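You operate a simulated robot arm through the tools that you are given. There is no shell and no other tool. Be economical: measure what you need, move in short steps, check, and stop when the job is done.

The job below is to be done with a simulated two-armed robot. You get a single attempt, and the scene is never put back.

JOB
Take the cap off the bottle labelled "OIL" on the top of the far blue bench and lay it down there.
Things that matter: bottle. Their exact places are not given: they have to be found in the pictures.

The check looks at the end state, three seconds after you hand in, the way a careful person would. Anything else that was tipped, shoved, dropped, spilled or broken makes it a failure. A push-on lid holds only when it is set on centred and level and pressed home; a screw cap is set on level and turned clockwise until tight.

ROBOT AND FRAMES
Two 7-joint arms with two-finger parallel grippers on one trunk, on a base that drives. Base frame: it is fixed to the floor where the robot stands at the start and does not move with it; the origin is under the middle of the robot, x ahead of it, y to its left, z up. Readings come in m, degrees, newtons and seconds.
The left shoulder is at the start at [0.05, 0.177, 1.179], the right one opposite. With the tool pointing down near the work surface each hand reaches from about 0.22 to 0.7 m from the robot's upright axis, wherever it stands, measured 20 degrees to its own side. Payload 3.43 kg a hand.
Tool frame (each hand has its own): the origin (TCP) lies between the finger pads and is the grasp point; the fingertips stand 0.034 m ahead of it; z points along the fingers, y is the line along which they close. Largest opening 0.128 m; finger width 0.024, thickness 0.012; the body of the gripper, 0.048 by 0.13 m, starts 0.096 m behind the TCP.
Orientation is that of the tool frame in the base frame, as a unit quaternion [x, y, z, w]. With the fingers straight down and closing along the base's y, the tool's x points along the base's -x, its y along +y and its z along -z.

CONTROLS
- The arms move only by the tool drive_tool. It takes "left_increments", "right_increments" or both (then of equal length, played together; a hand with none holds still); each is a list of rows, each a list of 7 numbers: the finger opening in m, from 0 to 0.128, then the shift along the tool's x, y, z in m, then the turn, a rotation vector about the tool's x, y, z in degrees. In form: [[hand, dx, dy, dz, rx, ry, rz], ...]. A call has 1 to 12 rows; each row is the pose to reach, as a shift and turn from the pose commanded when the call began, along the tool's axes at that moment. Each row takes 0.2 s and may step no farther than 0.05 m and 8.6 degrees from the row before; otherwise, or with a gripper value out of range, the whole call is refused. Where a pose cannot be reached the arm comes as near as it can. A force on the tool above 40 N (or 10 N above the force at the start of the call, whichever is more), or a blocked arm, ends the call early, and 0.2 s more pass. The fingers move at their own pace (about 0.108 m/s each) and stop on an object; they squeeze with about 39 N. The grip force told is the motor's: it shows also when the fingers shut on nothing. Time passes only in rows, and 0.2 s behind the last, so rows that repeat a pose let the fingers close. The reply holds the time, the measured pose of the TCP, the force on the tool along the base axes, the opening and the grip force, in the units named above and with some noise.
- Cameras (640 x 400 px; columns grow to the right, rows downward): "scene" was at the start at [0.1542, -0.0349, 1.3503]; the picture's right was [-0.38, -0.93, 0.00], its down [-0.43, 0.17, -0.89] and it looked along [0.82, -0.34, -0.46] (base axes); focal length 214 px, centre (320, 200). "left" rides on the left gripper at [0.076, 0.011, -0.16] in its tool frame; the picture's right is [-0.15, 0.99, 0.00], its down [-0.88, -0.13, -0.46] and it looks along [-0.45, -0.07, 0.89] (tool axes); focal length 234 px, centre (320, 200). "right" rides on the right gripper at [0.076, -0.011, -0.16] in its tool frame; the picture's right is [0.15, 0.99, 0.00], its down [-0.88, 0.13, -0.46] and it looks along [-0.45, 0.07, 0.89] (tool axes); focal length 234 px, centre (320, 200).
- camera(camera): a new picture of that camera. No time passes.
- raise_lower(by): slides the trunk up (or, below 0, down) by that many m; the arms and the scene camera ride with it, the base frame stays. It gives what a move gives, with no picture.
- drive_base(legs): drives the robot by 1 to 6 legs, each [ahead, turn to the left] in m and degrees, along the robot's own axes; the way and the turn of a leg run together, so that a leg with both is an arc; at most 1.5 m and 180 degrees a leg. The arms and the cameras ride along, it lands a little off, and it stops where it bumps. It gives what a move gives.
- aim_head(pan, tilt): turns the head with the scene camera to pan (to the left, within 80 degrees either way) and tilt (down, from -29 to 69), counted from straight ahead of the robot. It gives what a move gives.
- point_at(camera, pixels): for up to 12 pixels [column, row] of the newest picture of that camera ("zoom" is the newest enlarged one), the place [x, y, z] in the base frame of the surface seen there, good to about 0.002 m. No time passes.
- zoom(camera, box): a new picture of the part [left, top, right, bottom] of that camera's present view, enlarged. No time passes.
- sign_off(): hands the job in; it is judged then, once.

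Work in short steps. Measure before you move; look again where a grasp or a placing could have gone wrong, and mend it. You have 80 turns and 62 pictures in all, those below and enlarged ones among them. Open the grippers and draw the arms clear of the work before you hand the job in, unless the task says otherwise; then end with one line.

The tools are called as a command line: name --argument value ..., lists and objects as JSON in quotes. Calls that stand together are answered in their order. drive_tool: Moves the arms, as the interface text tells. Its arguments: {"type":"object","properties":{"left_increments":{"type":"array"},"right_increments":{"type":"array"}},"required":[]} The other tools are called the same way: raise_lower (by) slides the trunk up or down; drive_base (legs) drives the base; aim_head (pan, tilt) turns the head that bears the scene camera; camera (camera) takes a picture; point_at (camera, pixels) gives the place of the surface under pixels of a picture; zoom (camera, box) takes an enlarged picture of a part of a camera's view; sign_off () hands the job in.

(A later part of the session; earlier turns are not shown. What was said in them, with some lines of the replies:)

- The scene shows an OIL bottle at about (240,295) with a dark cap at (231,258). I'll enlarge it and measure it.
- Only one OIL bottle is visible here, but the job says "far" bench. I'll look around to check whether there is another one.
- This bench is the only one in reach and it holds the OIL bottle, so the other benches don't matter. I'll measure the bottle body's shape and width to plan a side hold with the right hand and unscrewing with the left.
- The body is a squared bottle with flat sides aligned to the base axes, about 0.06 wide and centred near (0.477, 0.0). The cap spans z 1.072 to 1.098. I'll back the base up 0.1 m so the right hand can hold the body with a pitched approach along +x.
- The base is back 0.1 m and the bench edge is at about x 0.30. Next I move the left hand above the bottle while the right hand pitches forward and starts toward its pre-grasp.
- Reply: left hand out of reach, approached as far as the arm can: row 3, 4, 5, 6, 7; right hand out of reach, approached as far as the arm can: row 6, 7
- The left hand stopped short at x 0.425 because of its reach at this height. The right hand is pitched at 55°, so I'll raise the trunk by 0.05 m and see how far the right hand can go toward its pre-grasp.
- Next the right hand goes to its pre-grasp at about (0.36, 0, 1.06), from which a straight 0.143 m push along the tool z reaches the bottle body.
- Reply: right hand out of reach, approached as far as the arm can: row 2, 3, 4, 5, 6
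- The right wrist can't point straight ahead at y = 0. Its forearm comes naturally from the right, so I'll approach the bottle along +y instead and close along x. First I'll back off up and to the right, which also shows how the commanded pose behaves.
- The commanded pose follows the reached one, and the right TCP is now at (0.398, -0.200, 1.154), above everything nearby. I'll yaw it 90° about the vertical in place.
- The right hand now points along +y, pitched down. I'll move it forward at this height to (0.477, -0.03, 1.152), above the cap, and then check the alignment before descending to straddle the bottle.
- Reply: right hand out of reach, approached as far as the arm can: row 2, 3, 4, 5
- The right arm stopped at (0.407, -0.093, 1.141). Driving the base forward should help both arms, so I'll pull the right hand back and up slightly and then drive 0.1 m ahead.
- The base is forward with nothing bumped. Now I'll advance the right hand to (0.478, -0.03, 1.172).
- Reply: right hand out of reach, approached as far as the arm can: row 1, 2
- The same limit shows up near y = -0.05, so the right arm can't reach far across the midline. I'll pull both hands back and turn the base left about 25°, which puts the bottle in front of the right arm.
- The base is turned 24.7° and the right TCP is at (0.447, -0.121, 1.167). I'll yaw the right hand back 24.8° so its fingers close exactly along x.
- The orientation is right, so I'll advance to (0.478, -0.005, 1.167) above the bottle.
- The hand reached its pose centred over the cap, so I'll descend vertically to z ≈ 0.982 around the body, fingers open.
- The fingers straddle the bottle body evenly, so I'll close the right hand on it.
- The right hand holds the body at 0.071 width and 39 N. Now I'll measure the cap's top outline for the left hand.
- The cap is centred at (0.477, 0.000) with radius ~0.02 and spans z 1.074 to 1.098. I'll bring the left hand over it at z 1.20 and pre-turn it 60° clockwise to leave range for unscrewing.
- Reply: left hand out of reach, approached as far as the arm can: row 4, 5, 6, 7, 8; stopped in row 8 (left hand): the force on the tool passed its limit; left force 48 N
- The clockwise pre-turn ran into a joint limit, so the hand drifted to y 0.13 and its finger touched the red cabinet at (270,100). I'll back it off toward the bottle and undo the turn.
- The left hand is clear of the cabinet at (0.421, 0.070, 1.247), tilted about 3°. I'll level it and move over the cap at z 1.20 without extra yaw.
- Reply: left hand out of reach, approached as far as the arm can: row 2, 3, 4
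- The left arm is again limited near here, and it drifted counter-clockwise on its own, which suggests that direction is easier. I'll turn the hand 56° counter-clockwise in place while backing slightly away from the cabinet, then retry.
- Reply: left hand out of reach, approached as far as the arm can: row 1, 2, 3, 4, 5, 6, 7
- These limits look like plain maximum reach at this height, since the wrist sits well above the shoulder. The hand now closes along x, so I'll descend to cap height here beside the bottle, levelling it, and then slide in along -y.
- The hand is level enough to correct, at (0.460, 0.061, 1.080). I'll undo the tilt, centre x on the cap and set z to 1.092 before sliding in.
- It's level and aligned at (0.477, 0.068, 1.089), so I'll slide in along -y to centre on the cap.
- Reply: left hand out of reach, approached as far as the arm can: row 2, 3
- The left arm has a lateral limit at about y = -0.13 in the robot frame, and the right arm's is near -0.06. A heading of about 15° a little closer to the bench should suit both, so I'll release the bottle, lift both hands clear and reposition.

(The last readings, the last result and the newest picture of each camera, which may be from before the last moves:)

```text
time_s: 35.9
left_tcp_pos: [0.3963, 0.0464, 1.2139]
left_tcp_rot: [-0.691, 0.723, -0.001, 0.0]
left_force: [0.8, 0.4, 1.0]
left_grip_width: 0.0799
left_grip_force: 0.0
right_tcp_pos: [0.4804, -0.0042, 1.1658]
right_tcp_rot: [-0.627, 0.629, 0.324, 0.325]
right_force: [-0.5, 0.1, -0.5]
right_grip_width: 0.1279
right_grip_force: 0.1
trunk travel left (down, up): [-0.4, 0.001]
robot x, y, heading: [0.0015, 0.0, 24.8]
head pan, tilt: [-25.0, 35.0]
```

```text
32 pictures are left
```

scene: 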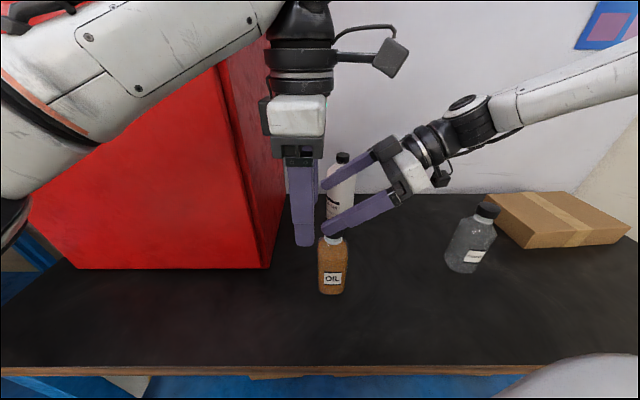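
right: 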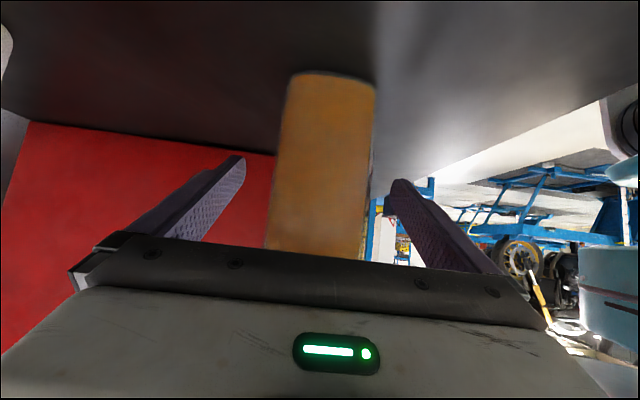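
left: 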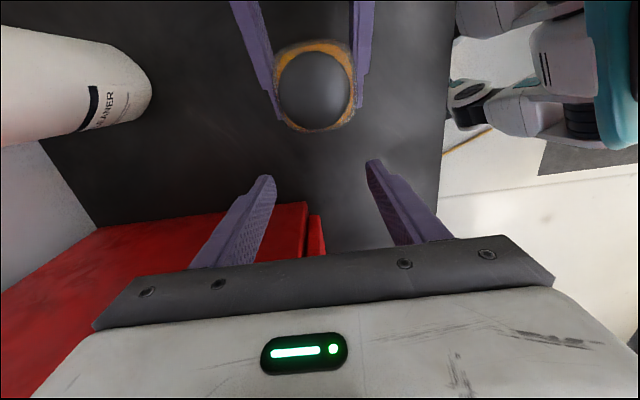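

Bottle still upright, both hands up. I'll retract the right hand, then turn 10° right and drive 0.06 m ahead.

drive_tool --right_increments '[[0.128, 0.019, 0.027, -0.0273, 0, 0, 0], [0.128, 0.038, 0.054, -0.0546, 0, 0, 0], [0.128, 0.0574, 0.08, -0.082, 0, 0, 0]]'

drive_base --legs '[[0, -10], [0.06, 0]]'

camera --camera "scene"

```text
time_s: 36.7
left_tcp_pos: [0.3953, 0.0458, 1.2136]
left_tcp_rot: [-0.69, 0.724, -0.001, 0.002]
left_force: [0.6, 0.0, 0.1]
left_grip_width: 0.08
left_grip_force: 0.0
right_tcp_pos: [0.397, -0.1069, 1.1676]
right_tcp_rot: [-0.627, 0.628, 0.325, 0.327]
right_force: [0.1, -0.7, 0.7]
right_grip_width: 0.128
right_grip_force: 0.1
trunk travel left (down, up): [-0.4, 0.001]
robot x, y, heading: [0.0002, 0.0018, 25.1]
head pan, tilt: [-25.0, 35.0]
```

```text
time_s: 38.3
left_tcp_pos: [0.4551, -0.009, 1.2124]
left_tcp_rot: [-0.624, 0.782, 0.0, 0.0]
left_force: [0.2, 0.1, -0.2]
left_grip_width: 0.0799
left_grip_force: 0.2
right_tcp_pos: [0.4308, -0.1582, 1.1665]
right_tcp_rot: [-0.57, 0.682, 0.294, 0.352]
right_force: [0.2, -0.4, 0.4]
right_grip_width: 0.1279
right_grip_force: 0.0
trunk travel left (down, up): [-0.4, 0.001]
robot x, y, heading: [0.0536, 0.0164, 14.9]
head pan, tilt: [-25.0, 35.0]
```

```text
31 pictures are left
```

scene: 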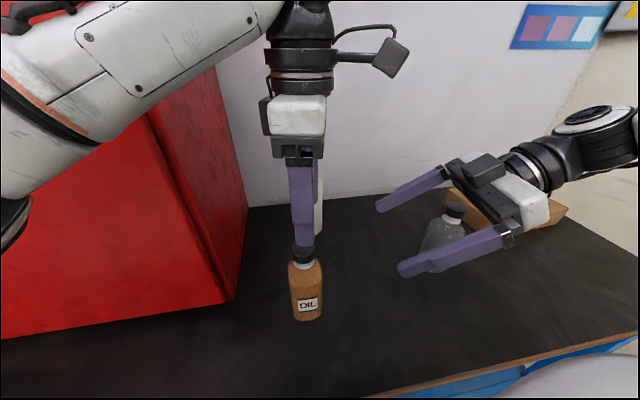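

The base is at heading 14.9°, with the bottle at about (0.405, -0.125) in the robot frame. Before regripping, I'll test that the left hand can stand over the cap at (0.477, 0, 1.145).

drive_tool --left_increments '[[0.08, -0.0034, -0.005, 0.0168, 0, 0, 7.5], [0.08, -0.0068, -0.01, 0.0335, 0, 0, 15], [0.08, -0.0103, -0.015, 0.05, 0, 0, 22.5], [0.08, -0.0137, -0.0195, 0.067, 0, 0, 30]]'

```text
time_s: 39.3
left_tcp_pos: [0.4777, -0.0008, 1.1454]
left_tcp_rot: [-0.4, 0.916, 0.0, 0.001]
left_force: [-0.3, -0.1, 0.2]
left_grip_width: 0.0797
left_grip_force: 0.0
right_tcp_pos: [0.4306, -0.1591, 1.1682]
right_tcp_rot: [-0.571, 0.681, 0.295, 0.352]
right_force: [0.1, 0.7, 0.4]
right_grip_width: 0.1278
right_grip_force: 0.1
trunk travel left (down, up): [-0.4, 0.001]
robot x, y, heading: [0.0549, 0.0152, 14.8]
head pan, tilt: [-25.0, 35.0]
```

The left hand reaches over the cap exactly. I'll test the clockwise yaw range here, above the cap.

drive_tool --left_increments '[[0.08, 0, 0, -0.01, 0, 0, 8], [0.08, 0, 0, -0.02, 0, 0, 16], [0.08, 0, 0, -0.02, 0, 0, 24], [0.08, 0, 0, -0.02, 0, 0, 32], [0.08, 0, 0, -0.02, 0, 0, 40], [0.08, 0, 0, -0.02, 0, 0, 48]]'

```text
time_s: 40.7
left_tcp_pos: [0.4769, -0.0, 1.1673]
left_tcp_rot: [0.009, 1.0, 0.0, 0.001]
left_force: [-0.7, 0.5, 0.5]
left_grip_width: 0.0801
left_grip_force: 0.1
right_tcp_pos: [0.4312, -0.1598, 1.1674]
right_tcp_rot: [-0.57, 0.681, 0.295, 0.352]
right_force: [0.1, 0.8, 0.1]
right_grip_width: 0.1278
right_grip_force: 0.1
trunk travel left (down, up): [-0.4, 0.001]
robot x, y, heading: [0.0564, 0.016, 15.2]
head pan, tilt: [-25.0, 35.0]
```

Full range down to yaw 0 works. I'll shift the left hand aside and up, and bring the right hand back over the bottle with its yaw corrected by 10°.

drive_tool --left_increments '[[0.08, 0, 0.02, -0.025, 0, 0, 0], [0.08, 0, 0.04, -0.05, 0, 0, 0], [0.08, 0, 0.06, -0.05, 0, 0, 0], [0.08, 0, 0.06, -0.05, 0, 0, 0], [0.08, 0, 0.06, -0.05, 0, 0, 0], [0.08, 0, 0.06, -0.05, 0, 0, 0]]' --right_increments '[[0.128, 0, 0, 0, -2, 0, -1.4], [0.128, 0, 0, 0, -4, 0, -2.8], [0.128, -0.023, -0.0048, 0.0328, -5, 0, -3.5], [0.128, -0.0459, -0.0095, 0.0655, -6, 0, -4.2], [0.128, -0.0689, -0.0143, 0.0983, -7.2, 0, -5], [0.128, -0.0918, -0.019, 0.131, -8.35, 0, -5.85]]'

camera --camera "right"

```text
time_s: 42.1
left_tcp_pos: [0.4774, 0.061, 1.2144]
left_tcp_rot: [0.007, 1.0, 0.0, 0.001]
left_force: [0.4, -1.1, -0.2]
left_grip_width: 0.0801
left_grip_force: 0.0
right_tcp_pos: [0.4783, -0.0032, 1.1648]
right_tcp_rot: [-0.627, 0.629, 0.325, 0.325]
right_force: [-1.0, 0.1, 0.1]
right_grip_width: 0.1278
right_grip_force: 0.1
trunk travel left (down, up): [-0.4, 0.001]
robot x, y, heading: [0.0538, 0.0124, 14.7]
head pan, tilt: [-25.0, 35.0]
```

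```text
30 pictures are left
```

right: 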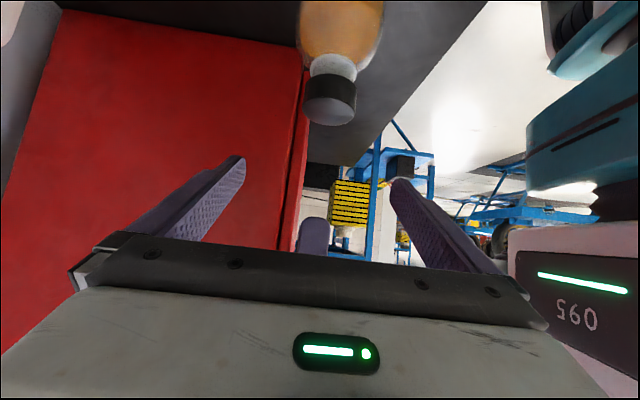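

The right hand reached the same pose as before over the bottle. I'll descend 0.184 m and close on the body.

drive_tool --right_increments '[[0.128, 0.0303, 0, 0.0212, 0, 0, 0], [0.128, 0.0606, 0, 0.0424, 0, 0, 0], [0.128, 0.0909, 0, 0.0636, 0, 0, 0], [0.128, 0.1212, 0, 0.0848, 0, 0, 0], [0.128, 0.15, 0, 0.105, 0, 0, 0], [0.128, 0.15, 0, 0.105, 0, 0, 0], [0.09, 0.15, 0, 0.105, 0, 0, 0], [0.07, 0.15, 0, 0.105, 0, 0, 0], [0.06, 0.15, 0, 0.105, 0, 0, 0], [0.05, 0.15, 0, 0.105, 0, 0, 0], [0.03, 0.15, 0, 0.105, 0, 0, 0]]'

zoom --camera "scene" --box '[220, 190, 420, 340]'

```text
time_s: 44.5
left_tcp_pos: [0.4783, 0.0595, 1.2145]
left_tcp_rot: [0.006, 1.0, -0.001, 0.002]
left_force: [0.2, 0.0, 0.6]
left_grip_width: 0.0799
left_grip_force: 0.1
right_tcp_pos: [0.4791, -0.0049, 0.9837]
right_tcp_rot: [0.628, -0.628, -0.325, -0.325]
right_force: [1.0, -0.3, -0.3]
right_grip_width: 0.0712
right_grip_force: 39.3
trunk travel left (down, up): [-0.4, 0.001]
robot x, y, heading: [0.0541, 0.0134, 14.9]
head pan, tilt: [-25.0, 35.0]
```

```text
2.67 times, centred on (320, 265) of scene
```

zoom: 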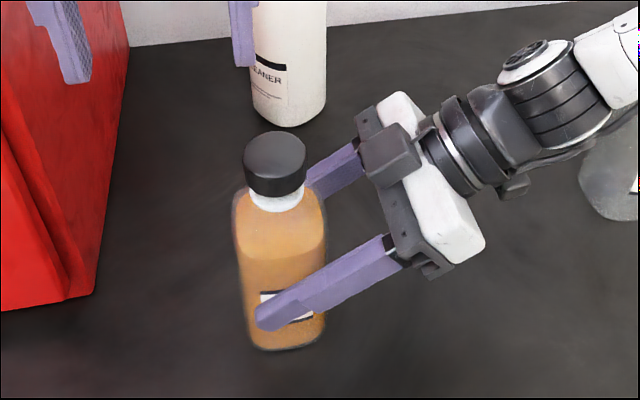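

The body is gripped again at 0.071 width and 39 N. I'll re-measure the cap top.

point_at --camera "zoom" --pixels '[[247, 157], [302, 157], [275, 172], [275, 135], [275, 153], [275, 190], [255, 168], [295, 139]]'

```text
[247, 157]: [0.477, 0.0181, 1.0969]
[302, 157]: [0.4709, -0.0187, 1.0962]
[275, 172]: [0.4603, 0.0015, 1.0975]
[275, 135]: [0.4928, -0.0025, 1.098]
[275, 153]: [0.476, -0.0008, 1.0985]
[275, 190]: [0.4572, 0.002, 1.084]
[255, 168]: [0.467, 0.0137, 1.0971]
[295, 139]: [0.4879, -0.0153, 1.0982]
```

The cap is still centred at (0.4765, -0.0005) with its top at 1.098. I'll move the left hand over it and then down to z 1.092 with a 0.07 opening.

drive_tool --left_increments '[[0.075, 0.001, -0.03, 0, 0, 0, 0], [0.07, 0.002, -0.06, 0, 0, 0, 0], [0.07, 0.002, -0.06, 0.03, 0, 0, 0], [0.07, 0.002, -0.06, 0.06, 0, 0, 0], [0.07, 0.002, -0.06, 0.08, 0, 0, 0]]'

camera --camera "left"

```text
time_s: 45.7
left_tcp_pos: [0.4754, 0.0009, 1.1375]
left_tcp_rot: [0.007, 1.0, -0.001, 0.001]
left_force: [-0.2, -0.3, 1.0]
left_grip_width: 0.0699
left_grip_force: 0.1
right_tcp_pos: [0.4784, -0.0054, 0.984]
right_tcp_rot: [0.629, -0.627, -0.326, -0.324]
right_force: [-0.2, 0.7, -0.1]
right_grip_width: 0.0713
right_grip_force: 38.7
trunk travel left (down, up): [-0.4, 0.001]
robot x, y, heading: [0.0529, 0.0171, 15.0]
head pan, tilt: [-25.0, 35.0]
```

```text
28 pictures are left
```

left: 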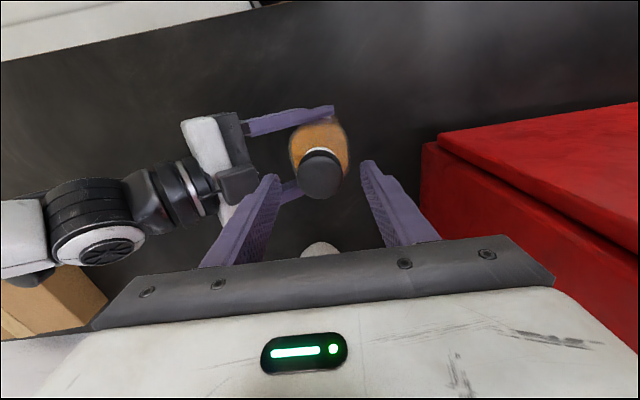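

The cap sits between the fingers. I'll descend 0.045 m and close.

drive_tool --left_increments '[[0.07, -0.001, -0.001, 0.022, 0, 0, 0], [0.07, -0.001, -0.001, 0.045, 0, 0, 0], [0.055, -0.001, -0.001, 0.045, 0, 0, 0], [0.045, -0.001, -0.001, 0.045, 0, 0, 0], [0.03, -0.001, -0.001, 0.045, 0, 0, 0], [0.02, -0.001, -0.001, 0.045, 0, 0, 0]]'

zoom --camera "scene" --box '[220, 150, 420, 340]'

```text
time_s: 47.1
left_tcp_pos: [0.4767, -0.002, 1.0916]
left_tcp_rot: [0.007, 1.0, 0.0, 0.001]
left_force: [0.1, 0.9, 0.6]
left_grip_width: 0.0405
left_grip_force: 38.8
right_tcp_pos: [0.4776, -0.0048, 0.9853]
right_tcp_rot: [0.629, -0.627, -0.326, -0.324]
right_force: [-0.5, 0.4, 1.4]
right_grip_width: 0.0713
right_grip_force: 38.8
trunk travel left (down, up): [-0.4, 0.001]
robot x, y, heading: [0.0539, 0.013, 14.9]
head pan, tilt: [-25.0, 35.0]
```

```text
2.11 times, centred on (320, 245) of scene
```

zoom: 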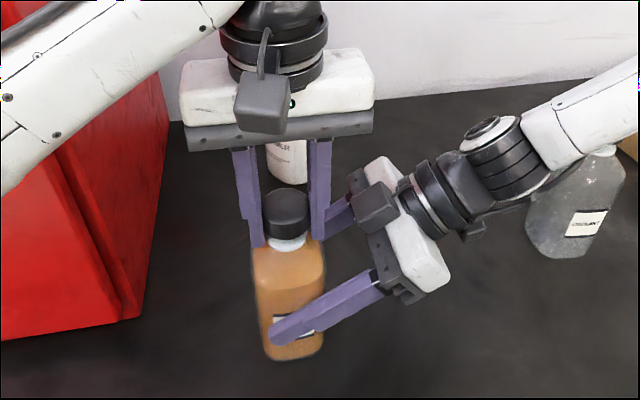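

The cap is gripped at 0.0405. I'll turn it counter-clockwise 48° and watch the forces.

drive_tool --left_increments '[[0.02, 0, 0, 0, 0, 0, -8], [0.02, 0, 0, 0, 0, 0, -16], [0.02, 0, 0, 0, 0, 0, -24], [0.02, 0, 0, 0, 0, 0, -32], [0.02, 0, 0, 0, 0, 0, -40], [0.02, 0, 0, 0, 0, 0, -48]]'

zoom --camera "scene" --box '[220, 150, 420, 340]'

```text
time_s: 48.5
left_tcp_pos: [0.476, -0.0011, 1.0919]
left_tcp_rot: [-0.402, 0.916, 0.0, 0.001]
left_force: [1.4, -0.5, 0.0]
left_grip_width: 0.0404
left_grip_force: 39.0
right_tcp_pos: [0.4785, -0.0052, 0.9846]
right_tcp_rot: [-0.628, 0.628, 0.325, 0.325]
right_force: [0.1, 0.2, -1.0]
right_grip_width: 0.0712
right_grip_force: 38.9
trunk travel left (down, up): [-0.4, 0.001]
robot x, y, heading: [0.0561, 0.0169, 14.7]
head pan, tilt: [-25.0, 35.0]
```

```text
2.11 times, centred on (320, 245) of scene
```

zoom: 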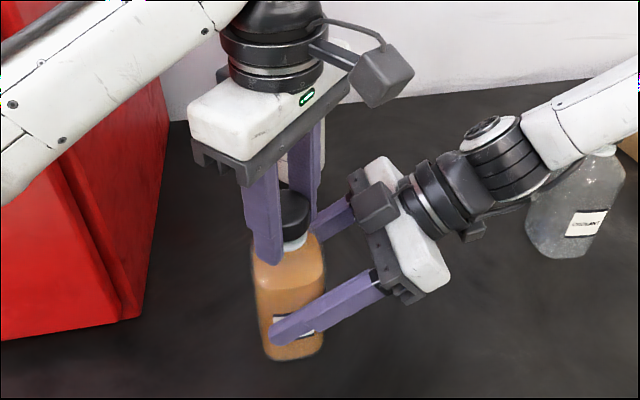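

The turn went smoothly with no side load and the bottle held. I'll turn another 88° counter-clockwise.

drive_tool --left_increments '[[0.02, 0, 0, 0, 0, 0, -8], [0.02, 0, 0, 0, 0, 0, -16], [0.02, 0, 0, 0, 0, 0, -24], [0.02, 0, 0, 0, 0, 0, -32], [0.02, 0, 0, 0, 0, 0, -40], [0.02, 0, 0, 0, 0, 0, -48], [0.02, 0, 0, 0, 0, 0, -56], [0.02, 0, 0, 0, 0, 0, -64], [0.02, 0, 0, 0, 0, 0, -72], [0.02, 0, 0, 0, 0, 0, -80], [0.02, 0, 0, 0, 0, 0, -88]]'

zoom --camera "scene" --box '[220, 150, 420, 340]'

```text
time_s: 50.4
left_tcp_pos: [0.4885, 0.0087, 1.0927]
left_tcp_rot: [0.814, -0.58, 0.001, 0.015]
left_force: [-4.5, 2.2, 3.8]
left_grip_width: 0.0404
left_grip_force: 38.8
left hand out of reach, approached as far as the arm can: row 8, 9
right_tcp_pos: [0.4857, -0.0044, 0.986]
right_tcp_rot: [-0.624, 0.632, 0.321, 0.33]
right_force: [3.9, 1.5, 0.0]
right_grip_width: 0.0716
right_grip_force: 38.9
trunk travel left (down, up): [-0.4, 0.001]
robot x, y, heading: [0.0521, 0.0149, 14.9]
head pan, tilt: [-25.0, 35.0]
stopped in row 9 (left hand): the force on the tool passed its limit (the readings are from after the stop); the commanded pose is now the measured one
```

```text
2.11 times, centred on (320, 245) of scene
```

zoom: 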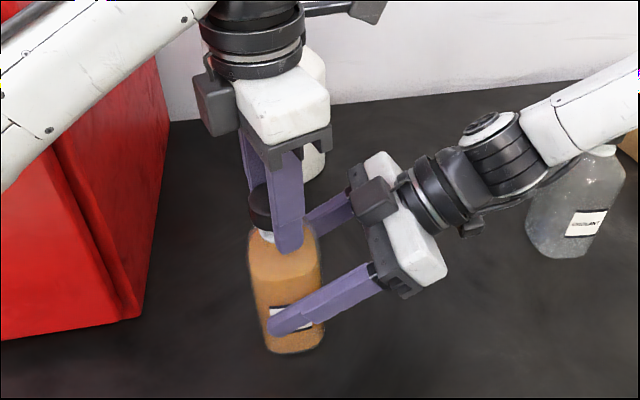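

The left wrist ran out of range at yaw ~108° and tugged the bottle a few mm. I'll open the left hand so the right hand settles back, and then look.

drive_tool --left_increments '[[0.05, 0, 0, 0, 0, 0, 0], [0.075, 0, 0, 0, 0, 0, 0], [0.075, 0, 0, 0, 0, 0, 0]]'

camera --camera "left"

zoom --camera "scene" --box '[240, 200, 380, 330]'

```text
time_s: 51.2
left_tcp_pos: [0.4894, 0.008, 1.0923]
left_tcp_rot: [0.815, -0.579, 0.003, 0.016]
left_force: [0.4, 0.4, 0.3]
left_grip_width: 0.0751
left_grip_force: 0.0
right_tcp_pos: [0.4846, -0.0053, 0.9869]
right_tcp_rot: [-0.625, 0.632, 0.321, 0.328]
right_force: [-1.2, -0.4, 2.5]
right_grip_width: 0.0713
right_grip_force: 38.9
trunk travel left (down, up): [-0.4, 0.001]
robot x, y, heading: [0.0516, 0.0156, 14.7]
head pan, tilt: [-25.0, 35.0]
```

```text
24 pictures are left
```

left: 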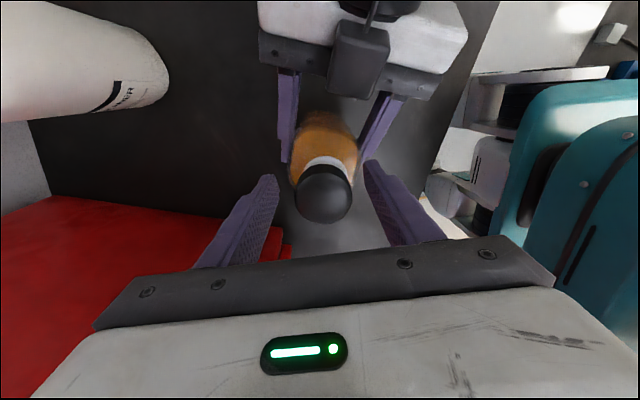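

```text
3.08 times, centred on (310, 265) of scene
```

zoom: 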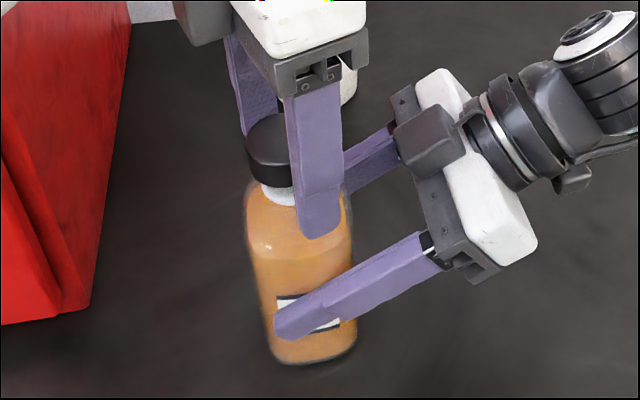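

The bottle seems to lean slightly now. I'll measure the cap and body to check.

point_at --camera "zoom" --pixels '[[250, 140], [268, 150], [268, 118], [282, 130], [268, 135], [265, 175], [250, 230], [260, 330], [310, 360], [345, 350], [349, 230], [290, 280]]'

point_at --camera "left" --pixels '[[325, 195], [300, 195], [349, 195], [325, 172], [325, 218]]'

```text
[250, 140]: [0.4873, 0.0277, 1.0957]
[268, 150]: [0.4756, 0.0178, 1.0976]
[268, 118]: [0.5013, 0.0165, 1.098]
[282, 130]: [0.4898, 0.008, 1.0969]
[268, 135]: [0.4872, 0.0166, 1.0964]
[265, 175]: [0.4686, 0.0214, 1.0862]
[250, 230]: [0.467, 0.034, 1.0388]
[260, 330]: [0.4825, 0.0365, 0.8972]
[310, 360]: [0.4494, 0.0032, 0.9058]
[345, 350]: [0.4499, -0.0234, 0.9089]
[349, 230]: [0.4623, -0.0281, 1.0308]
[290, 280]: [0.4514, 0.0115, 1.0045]
```

```text
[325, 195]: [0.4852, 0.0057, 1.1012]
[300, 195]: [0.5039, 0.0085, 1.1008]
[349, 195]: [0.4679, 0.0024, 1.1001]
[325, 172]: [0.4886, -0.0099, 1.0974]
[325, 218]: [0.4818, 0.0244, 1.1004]
```

The cap is at (0.486, 0.007), about 2° off vertical. I'll put the right hand back to its original pose to straighten the bottle, and bring the open left hand back clockwise around the cap, re-centred.

drive_tool --left_increments '[[0.075, 0.002, 0.007, 0, 0, 0, 8.5], [0.075, 0.0036, 0.0139, 0, 0, 0, 17], [0.075, 0.0036, 0.0139, 0, 0, 0, 25.5], [0.075, 0.0036, 0.0139, 0, 0, 0, 34], [0.075, 0.0036, 0.0139, 0, 0, 0, 42.5], [0.075, 0.0036, 0.0139, 0, 0, 0, 51], [0.075, 0.0036, 0.0139, 0, 0, 0, 59.5], [0.075, 0.0036, 0.0139, 0, 0, 0, 68], [0.075, 0.0036, 0.0139, 0, 0, 0, 76.5], [0.075, 0.0036, 0.0139, 0, 0, 0, 85], [0.075, 0.0036, 0.0139, 0, 0, 0, 93.5], [0.075, 0.0036, 0.0139, 0, 0, 0, 102]]' --right_increments '[[0.03, 0.0008, 0.0033, 0.0005, -0.4, -0.05, -0.1], [0.03, 0.0016, 0.0066, 0.0011, -0.77, -0.1, -0.24], [0.03, 0.0016, 0.0066, 0.0011, -0.77, -0.1, -0.24], [0.03, 0.0016, 0.0066, 0.0011, -0.77, -0.1, -0.24], [0.03, 0.0016, 0.0066, 0.0011, -0.77, -0.1, -0.24], [0.03, 0.0016, 0.0066, 0.0011, -0.77, -0.1, -0.24], [0.03, 0.0016, 0.0066, 0.0011, -0.77, -0.1, -0.24], [0.03, 0.0016, 0.0066, 0.0011, -0.77, -0.1, -0.24], [0.03, 0.0016, 0.0066, 0.0011, -0.77, -0.1, -0.24], [0.03, 0.0016, 0.0066, 0.0011, -0.77, -0.1, -0.24], [0.03, 0.0016, 0.0066, 0.0011, -0.77, -0.1, -0.24], [0.03, 0.0016, 0.0066, 0.0011, -0.77, -0.1, -0.24]]'

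zoom --camera "scene" --box '[240, 200, 380, 330]'

```text
time_s: 53.8
left_tcp_pos: [0.4755, 0.0004, 1.0926]
left_tcp_rot: [-0.061, 0.998, -0.012, -0.008]
left_force: [-0.3, -0.7, -0.2]
left_grip_width: 0.0747
left_grip_force: 0.0
right_tcp_pos: [0.478, -0.0046, 0.9848]
right_tcp_rot: [0.628, -0.627, -0.324, -0.327]
right_force: [9.2, -2.8, 23.0]
right_grip_width: 0.0715
right_grip_force: 39.0
trunk travel left (down, up): [-0.4, 0.001]
robot x, y, heading: [0.0549, 0.0145, 14.9]
head pan, tilt: [-25.0, 35.0]
```

```text
3.08 times, centred on (310, 265) of scene
```

zoom: 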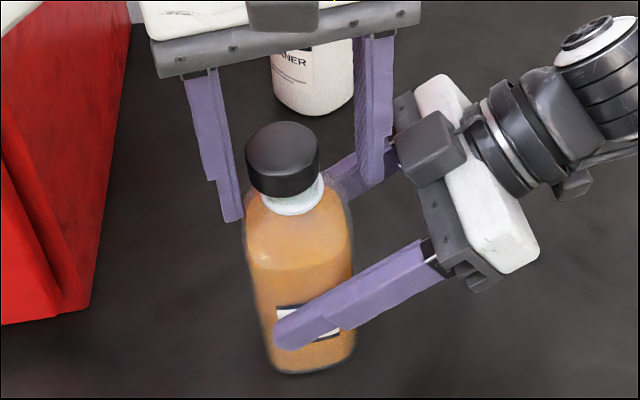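

The right hand is back, though pressing down at about 23 N. I'll measure the cap and base.

point_at --camera "zoom" --pixels '[[249, 152], [317, 146], [285, 168], [280, 125], [282, 146], [283, 180], [312, 373], [285, 370], [340, 366], [247, 230], [351, 230]]'

```text
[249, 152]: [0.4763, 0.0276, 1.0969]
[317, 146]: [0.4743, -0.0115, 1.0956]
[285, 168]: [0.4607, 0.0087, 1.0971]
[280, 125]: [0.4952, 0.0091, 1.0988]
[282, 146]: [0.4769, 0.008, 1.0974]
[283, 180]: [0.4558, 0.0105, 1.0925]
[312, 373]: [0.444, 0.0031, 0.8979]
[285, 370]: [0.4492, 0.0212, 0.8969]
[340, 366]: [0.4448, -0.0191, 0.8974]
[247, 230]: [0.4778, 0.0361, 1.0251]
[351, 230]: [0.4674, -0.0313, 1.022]
```

The cap is at (0.477, 0.008), leaning about 2° toward +y, with the base on the table. I'll centre the left hand on it and close again.

drive_tool --left_increments '[[0.075, -0.0024, 0.0072, 0, 0.1, -0.83, 0], [0.06, -0.0024, 0.0072, 0, 0.1, -0.83, 0], [0.045, -0.0024, 0.0072, 0, 0.1, -0.83, 0], [0.03, -0.0024, 0.0072, 0, 0.1, -0.83, 0], [0.02, -0.0024, 0.0072, 0, 0.1, -0.83, 0]]'

```text
time_s: 55.0
left_tcp_pos: [0.4778, 0.0071, 1.0929]
left_tcp_rot: [-0.063, 0.998, -0.012, -0.001]
left_force: [-0.2, 0.0, 0.3]
left_grip_width: 0.0402
left_grip_force: 39.1
right_tcp_pos: [0.4768, -0.0041, 0.9851]
right_tcp_rot: [0.629, -0.627, -0.324, -0.327]
right_force: [8.6, -2.6, 23.5]
right_grip_width: 0.0712
right_grip_force: 38.9
trunk travel left (down, up): [-0.4, 0.001]
robot x, y, heading: [0.0577, 0.0144, 14.7]
head pan, tilt: [-25.0, 35.0]
```

It's gripped, so I'll turn 88° counter-clockwise, staying inside the wrist range.

drive_tool --left_increments '[[0.02, 0, 0, 0, 0, 0, -8], [0.02, 0, 0, 0, 0, 0, -16], [0.02, 0, 0, 0, 0, 0, -24], [0.02, 0, 0, 0, 0, 0, -32], [0.02, 0, 0, 0, 0, 0, -40], [0.02, 0, 0, 0, 0, 0, -48], [0.02, 0, 0, 0, 0, 0, -56], [0.02, 0, 0, 0, 0, 0, -64], [0.02, 0, 0, 0, 0, 0, -72], [0.02, 0, 0, 0, 0, 0, -80], [0.02, 0, 0, 0, 0, 0, -88]]'

zoom --camera "scene" --box '[240, 200, 380, 330]'

```text
time_s: 57.4
left_tcp_pos: [0.4767, 0.0071, 1.093]
left_tcp_rot: [0.739, -0.673, 0.01, 0.009]
left_force: [-0.2, 0.2, 1.0]
left_grip_width: 0.04
left_grip_force: 38.7
right_tcp_pos: [0.4777, -0.0049, 0.9853]
right_tcp_rot: [0.628, -0.626, -0.325, -0.328]
right_force: [7.5, -1.1, 22.6]
right_grip_width: 0.0714
right_grip_force: 39.2
trunk travel left (down, up): [-0.4, 0.001]
robot x, y, heading: [0.0576, 0.0186, 14.8]
head pan, tilt: [-25.0, 35.0]
```

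```text
3.08 times, centred on (310, 265) of scene
```

zoom: 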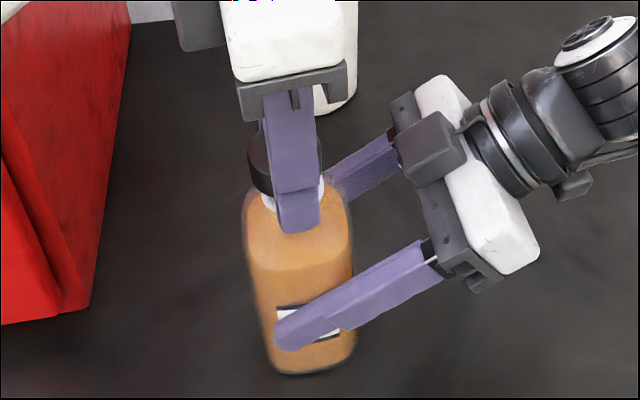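

About 195° turned in total with almost no force. I'll try a gentle 6 mm lift to see whether the cap is free.

drive_tool --left_increments '[[0.02, 0, 0, -0.002, 0, 0, 0], [0.02, 0, 0, -0.004, 0, 0, 0], [0.02, 0, 0, -0.006, 0, 0, 0]]'

zoom --camera "scene" --box '[240, 200, 380, 330]'

```text
time_s: 58.2
left_tcp_pos: [0.4786, 0.0062, 1.0993]
left_tcp_rot: [0.739, -0.674, 0.009, 0.009]
left_force: [0.1, 0.1, 0.1]
left_grip_width: 0.0404
left_grip_force: 38.6
right_tcp_pos: [0.478, -0.0035, 0.9861]
right_tcp_rot: [0.628, -0.627, -0.325, -0.327]
right_force: [6.6, -1.4, 23.7]
right_grip_width: 0.0712
right_grip_force: 39.2
trunk travel left (down, up): [-0.4, 0.001]
robot x, y, heading: [0.0538, 0.0165, 14.6]
head pan, tilt: [-25.0, 35.0]
```

```text
3.08 times, centred on (310, 265) of scene
```

zoom: 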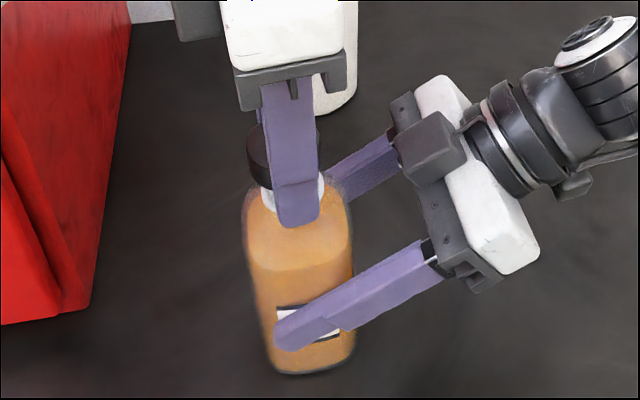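

The cap rose freely with no load and the bottle didn't move, so the thread is off. I'll lift it 0.06 m clear.

drive_tool --left_increments '[[0.02, 0, 0, -0.012, 0, 0, 0], [0.02, 0, 0, -0.025, 0, 0, 0], [0.02, 0, 0, -0.04, 0, 0, 0], [0.02, 0, 0, -0.06, 0, 0, 0]]'

camera --camera "scene"

```text
time_s: 59.2
left_tcp_pos: [0.4782, 0.0078, 1.1578]
left_tcp_rot: [0.738, -0.675, 0.009, 0.01]
left_force: [0.0, -0.4, -0.5]
left_grip_width: 0.0402
left_grip_force: 39.5
right_tcp_pos: [0.477, -0.0045, 0.9859]
right_tcp_rot: [-0.627, 0.628, 0.325, 0.328]
right_force: [5.3, -1.4, 23.3]
right_grip_width: 0.0711
right_grip_force: 38.6
trunk travel left (down, up): [-0.4, 0.001]
robot x, y, heading: [0.0552, 0.0164, 14.6]
head pan, tilt: [-25.0, 35.0]
```

```text
19 pictures are left
```

scene: 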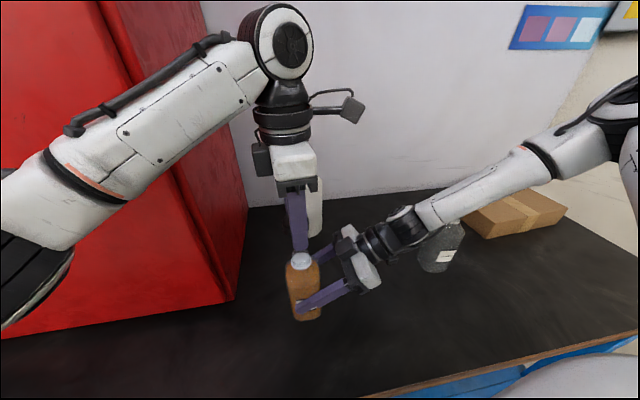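

The cap is off and the neck is bare at (302,260). I'll carry the cap to the clear table area at about (0.385, 0.09), in front of the cabinet and beside the bottle.

drive_tool --left_increments '[[0.02, -0.0225, 0.0213, 0, 0, -0.4, 0], [0.02, -0.045, 0.0427, 0, 0, -0.8, 0], [0.02, -0.0675, 0.064, 0, 0.1, -1.2, 0], [0.02, -0.09, 0.0853, 0, 0.14, -1.54, 0], [0.02, -0.09, 0.0853, 0.04, 0.14, -1.54, 0], [0.02, -0.09, 0.0853, 0.08, 0.14, -1.54, 0], [0.02, -0.09, 0.0853, 0.12, 0.14, -1.54, 0], [0.02, -0.09, 0.0853, 0.16, 0.14, -1.54, 0], [0.02, -0.09, 0.0853, 0.19, 0.14, -1.54, 0]]'

zoom --camera "scene" --box '[150, 150, 410, 390]'

```text
time_s: 61.2
left_tcp_pos: [0.3848, 0.0838, 0.9671]
left_tcp_rot: [0.738, -0.674, 0.0, 0.0]
left_force: [0.0, -0.8, 0.2]
left_grip_width: 0.0401
left_grip_force: 39.4
right_tcp_pos: [0.4775, -0.0041, 0.9852]
right_tcp_rot: [0.628, -0.626, -0.326, -0.327]
right_force: [5.7, -1.3, 22.3]
right_grip_width: 0.0716
right_grip_force: 39.1
trunk travel left (down, up): [-0.4, 0.001]
robot x, y, heading: [0.0552, 0.0152, 14.7]
head pan, tilt: [-25.0, 35.0]
```

```text
1.67 times, centred on (280, 270) of scene
```

zoom: 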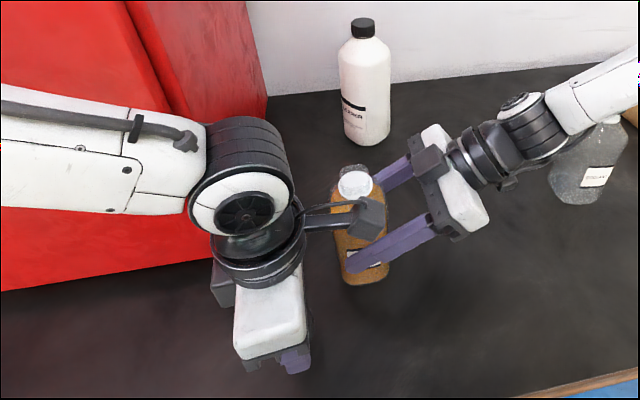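

The hand is level at (0.385, 0.084, 0.967). I'll shift 0.015 m away from the bottle for camera clearance, go down until the tips are just above the table, and open gently.

drive_tool --left_increments '[[0.02, 0, 0.015, 0, 0, 0, 0], [0.02, 0, 0.015, 0.015, 0, 0, 0], [0.02, 0, 0.015, 0.028, 0, 0, 0], [0.02, 0, 0.015, 0.033, 0, 0, 0], [0.02, 0, 0.015, 0.033, 0, 0, 0]]'

camera --camera "left"

```text
time_s: 62.4
left_tcp_pos: [0.3699, 0.0851, 0.9343]
left_tcp_rot: [0.738, -0.675, -0.001, -0.001]
left_force: [-0.4, 0.3, -0.4]
left_grip_width: 0.0399
left_grip_force: 38.9
right_tcp_pos: [0.4765, -0.0041, 0.9848]
right_tcp_rot: [0.628, -0.627, -0.324, -0.327]
right_force: [4.9, -1.9, 22.3]
right_grip_width: 0.0715
right_grip_force: 39.0
trunk travel left (down, up): [-0.4, 0.001]
robot x, y, heading: [0.0538, 0.0153, 14.7]
head pan, tilt: [-25.0, 35.0]
```

```text
17 pictures are left
```

left: 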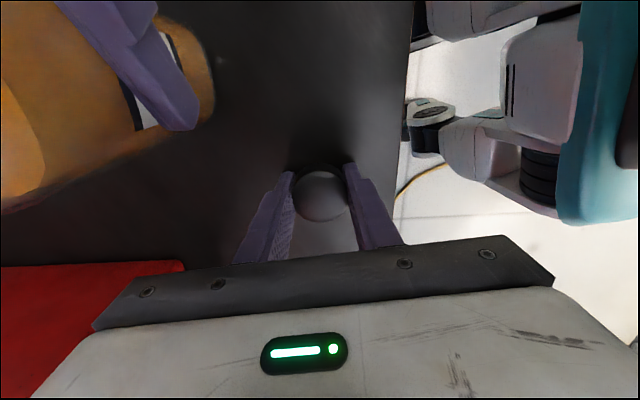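

The cap is held just above the table with clear space around it. I'll open, wait, then lift straight up.

drive_tool --left_increments '[[0.044, 0, 0, 0, 0, 0, 0], [0.052, 0, 0, 0, 0, 0, 0], [0.07, 0, 0, 0, 0, 0, 0], [0.08, 0, 0, 0, 0, 0, 0], [0.08, 0, 0, -0.03, 0, 0, 0], [0.08, 0, 0, -0.07, 0, 0, 0], [0.08, 0, 0, -0.11, 0, 0, 0], [0.08, 0, 0, -0.15, 0, 0, 0]]'

camera --camera "left"

```text
time_s: 64.2
left_tcp_pos: [0.3687, 0.0853, 1.0853]
left_tcp_rot: [0.738, -0.675, 0.0, 0.0]
left_force: [0.6, -0.4, 0.3]
left_grip_width: 0.0801
left_grip_force: 0.0
right_tcp_pos: [0.4778, -0.0036, 0.9856]
right_tcp_rot: [0.628, -0.628, -0.324, -0.326]
right_force: [4.2, -1.7, 22.6]
right_grip_width: 0.0716
right_grip_force: 39.5
trunk travel left (down, up): [-0.4, 0.001]
robot x, y, heading: [0.0527, 0.0129, 14.6]
head pan, tilt: [-25.0, 35.0]
```

```text
16 pictures are left
```

left: 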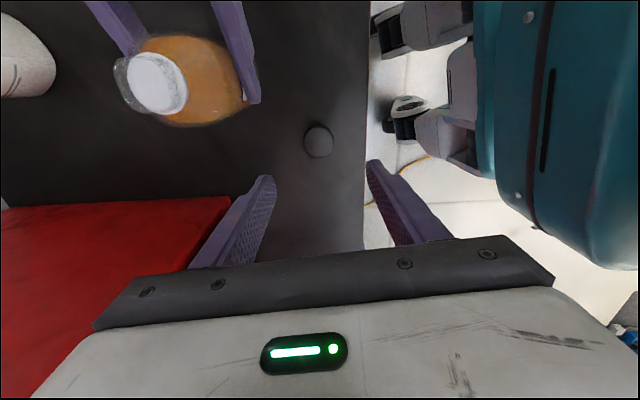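

The cap lies flat on the table. Now I'll ease the bottle: raise the right hand 3 mm to remove the downward press and rotate 2° about the closing axis to straighten the lean.

drive_tool --right_increments '[[0.03, -0.0012, 0, -0.0009, 0, 0, 0], [0.03, -0.0025, 0, -0.0017, 0, 0, 0], [0.03, -0.0025, 0, -0.0017, 0, -1, 0], [0.03, -0.0025, 0, -0.0017, 0, -2, 0], [0.03, -0.0025, 0, -0.0017, 0, -2, 0]]'

zoom --camera "scene" --box '[220, 200, 380, 340]'

```text
time_s: 65.4
left_tcp_pos: [0.3704, 0.0834, 1.0838]
left_tcp_rot: [0.738, -0.675, 0.0, -0.001]
left_force: [0.8, 0.4, 0.3]
left_grip_width: 0.08
left_grip_force: 0.0
right_tcp_pos: [0.4772, -0.0064, 0.9857]
right_tcp_rot: [-0.622, 0.623, 0.336, 0.335]
right_force: [0.0, 0.6, -0.2]
right_grip_width: 0.0712
right_grip_force: 38.8
trunk travel left (down, up): [-0.4, 0.001]
robot x, y, heading: [0.0554, 0.0158, 14.9]
head pan, tilt: [-25.0, 35.0]
```

```text
2.86 times, centred on (300, 270) of scene
```

zoom: 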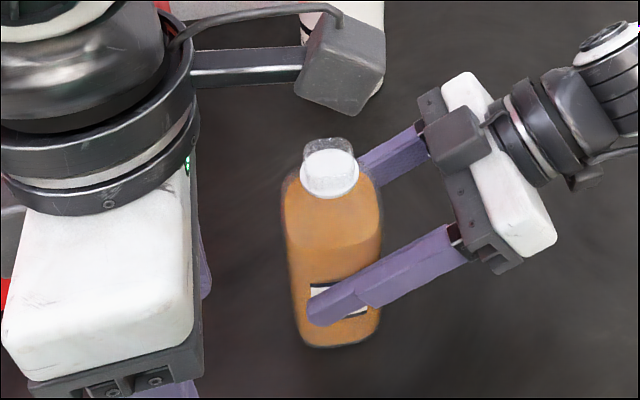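

The force is now zero. I'll check the bottle base height and verticality.

point_at --camera "zoom" --pixels '[[338, 346], [312, 340], [372, 333], [303, 170], [357, 170], [330, 195], [330, 142], [284, 210], [382, 210], [270, 370], [290, 260]]'

```text
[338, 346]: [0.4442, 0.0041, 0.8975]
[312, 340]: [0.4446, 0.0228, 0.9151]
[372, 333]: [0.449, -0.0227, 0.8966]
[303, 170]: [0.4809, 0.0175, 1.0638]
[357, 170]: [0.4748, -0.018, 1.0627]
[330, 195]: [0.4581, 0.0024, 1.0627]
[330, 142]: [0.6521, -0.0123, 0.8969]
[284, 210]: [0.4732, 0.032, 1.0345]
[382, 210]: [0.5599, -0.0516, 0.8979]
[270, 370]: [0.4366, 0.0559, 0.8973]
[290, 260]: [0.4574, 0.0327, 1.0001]
```

The bottle is upright, with its neck centred near y 0 and its base on the table. I'll move the left hand up and away, then open the right hand.

drive_tool --left_increments '[[0.08, -0.011, 0.009, -0.033, 0, 0, 0], [0.08, -0.022, 0.018, -0.066, 0, 0, 0], [0.08, -0.033, 0.027, -0.1, 0, 0, 0], [0.08, -0.033, 0.027, -0.12, 0, 0, 0], [0.08, -0.033, 0.027, -0.12, 0, 0, 0], [0.08, -0.033, 0.027, -0.12, 0, 0, 0]]' --right_increments '[[0.073, 0, 0, 0, 0, 0, 0], [0.078, 0, 0, 0, 0, 0, 0], [0.09, 0, 0, 0, 0, 0, 0], [0.11, 0, 0, 0, 0, 0, 0], [0.128, 0, 0, 0, 0, 0, 0], [0.128, 0, 0, 0, 0, 0, 0]]'

camera --camera "right"

camera --camera "scene"

```text
time_s: 66.8
left_tcp_pos: [0.3419, 0.1138, 1.2042]
left_tcp_rot: [0.738, -0.674, 0.0, 0.0]
left_force: [-0.4, -0.2, 0.6]
left_grip_width: 0.08
left_grip_force: 0.1
right_tcp_pos: [0.4781, -0.005, 0.9863]
right_tcp_rot: [-0.622, 0.622, 0.336, 0.337]
right_force: [0.0, 0.3, 0.2]
right_grip_width: 0.128
right_grip_force: 0.1
trunk travel left (down, up): [-0.4, 0.001]
robot x, y, heading: [0.055, 0.0144, 14.4]
head pan, tilt: [-25.0, 35.0]
```

```text
14 pictures are left
```

right: 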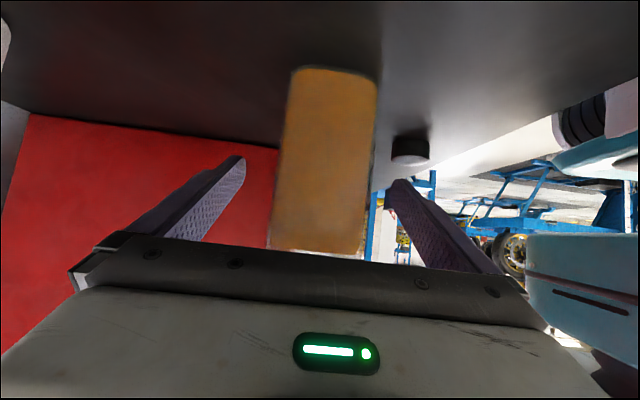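

```text
13 pictures are left
```

scene: 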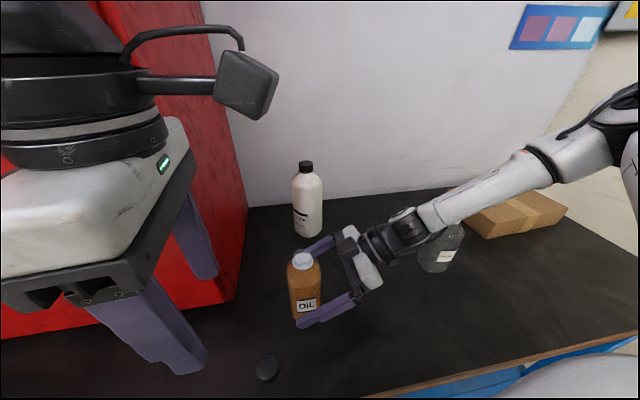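

The bottle stands free and the cap lies at (267,366). I'll raise the right hand straight up 0.19 m and then back it away toward -y and -x.

drive_tool --right_increments '[[0.128, -0.0317, 0, -0.0209, 0, 0, 0], [0.128, -0.0635, 0, -0.0418, 0, 0, 0], [0.128, -0.0952, 0, -0.0627, 0, 0, 0], [0.128, -0.127, 0, -0.0836, 0, 0, 0], [0.128, -0.1587, 0, -0.1045, 0, 0, 0], [0.128, -0.1417, 0.026, -0.1303, 0, 0, 0], [0.128, -0.1248, 0.052, -0.156, 0, 0, 0], [0.128, -0.1037, 0.08, -0.188, 0, 0, 0]]'

camera --camera "scene"

```text
time_s: 68.6
left_tcp_pos: [0.3406, 0.1136, 1.2047]
left_tcp_rot: [0.738, -0.675, 0.001, 0.0]
left_force: [-1.4, 0.4, -0.9]
left_grip_width: 0.0801
left_grip_force: 0.0
right_tcp_pos: [0.3972, -0.1068, 1.1744]
right_tcp_rot: [-0.622, 0.622, 0.335, 0.338]
right_force: [0.8, -0.8, -0.7]
right_grip_width: 0.1279
right_grip_force: 0.0
trunk travel left (down, up): [-0.4, 0.001]
robot x, y, heading: [0.0541, 0.0144, 14.6]
head pan, tilt: [-25.0, 35.0]
```

```text
12 pictures are left
```

scene: 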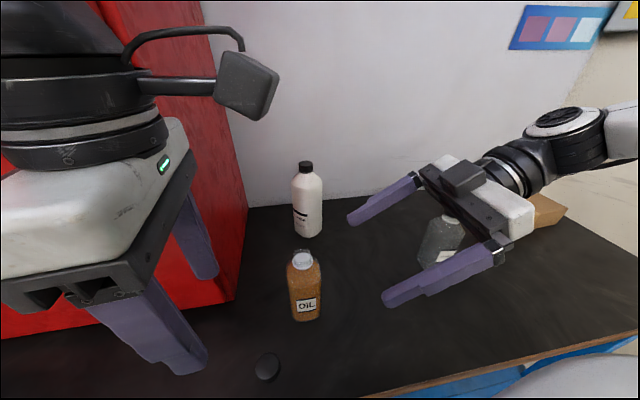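

Both hands are clear, the bottles are upright, and the cap lies flat on the bench. I'll do a final check of the cap and bottle positions.

point_at --camera "scene" --pixels '[[267, 366], [302, 258], [306, 320], [305, 163], [448, 220]]'

```text
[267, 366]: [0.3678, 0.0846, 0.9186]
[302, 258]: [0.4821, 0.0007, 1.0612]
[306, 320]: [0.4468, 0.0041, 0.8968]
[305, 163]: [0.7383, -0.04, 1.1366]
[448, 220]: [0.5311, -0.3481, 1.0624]
```

The cap top is at z 0.919, so it lies flat on the bench. The bottle stands upright where it was, so I'm handing in.

sign_off

```text
The job is handed in.
```

The OIL bottle's cap is unscrewed and lying flat on the bench beside the upright bottle, and both hands are open and clear. Along the way the left fingers bumped the red cabinet once (about 45 N), and I saw no sign that it moved.
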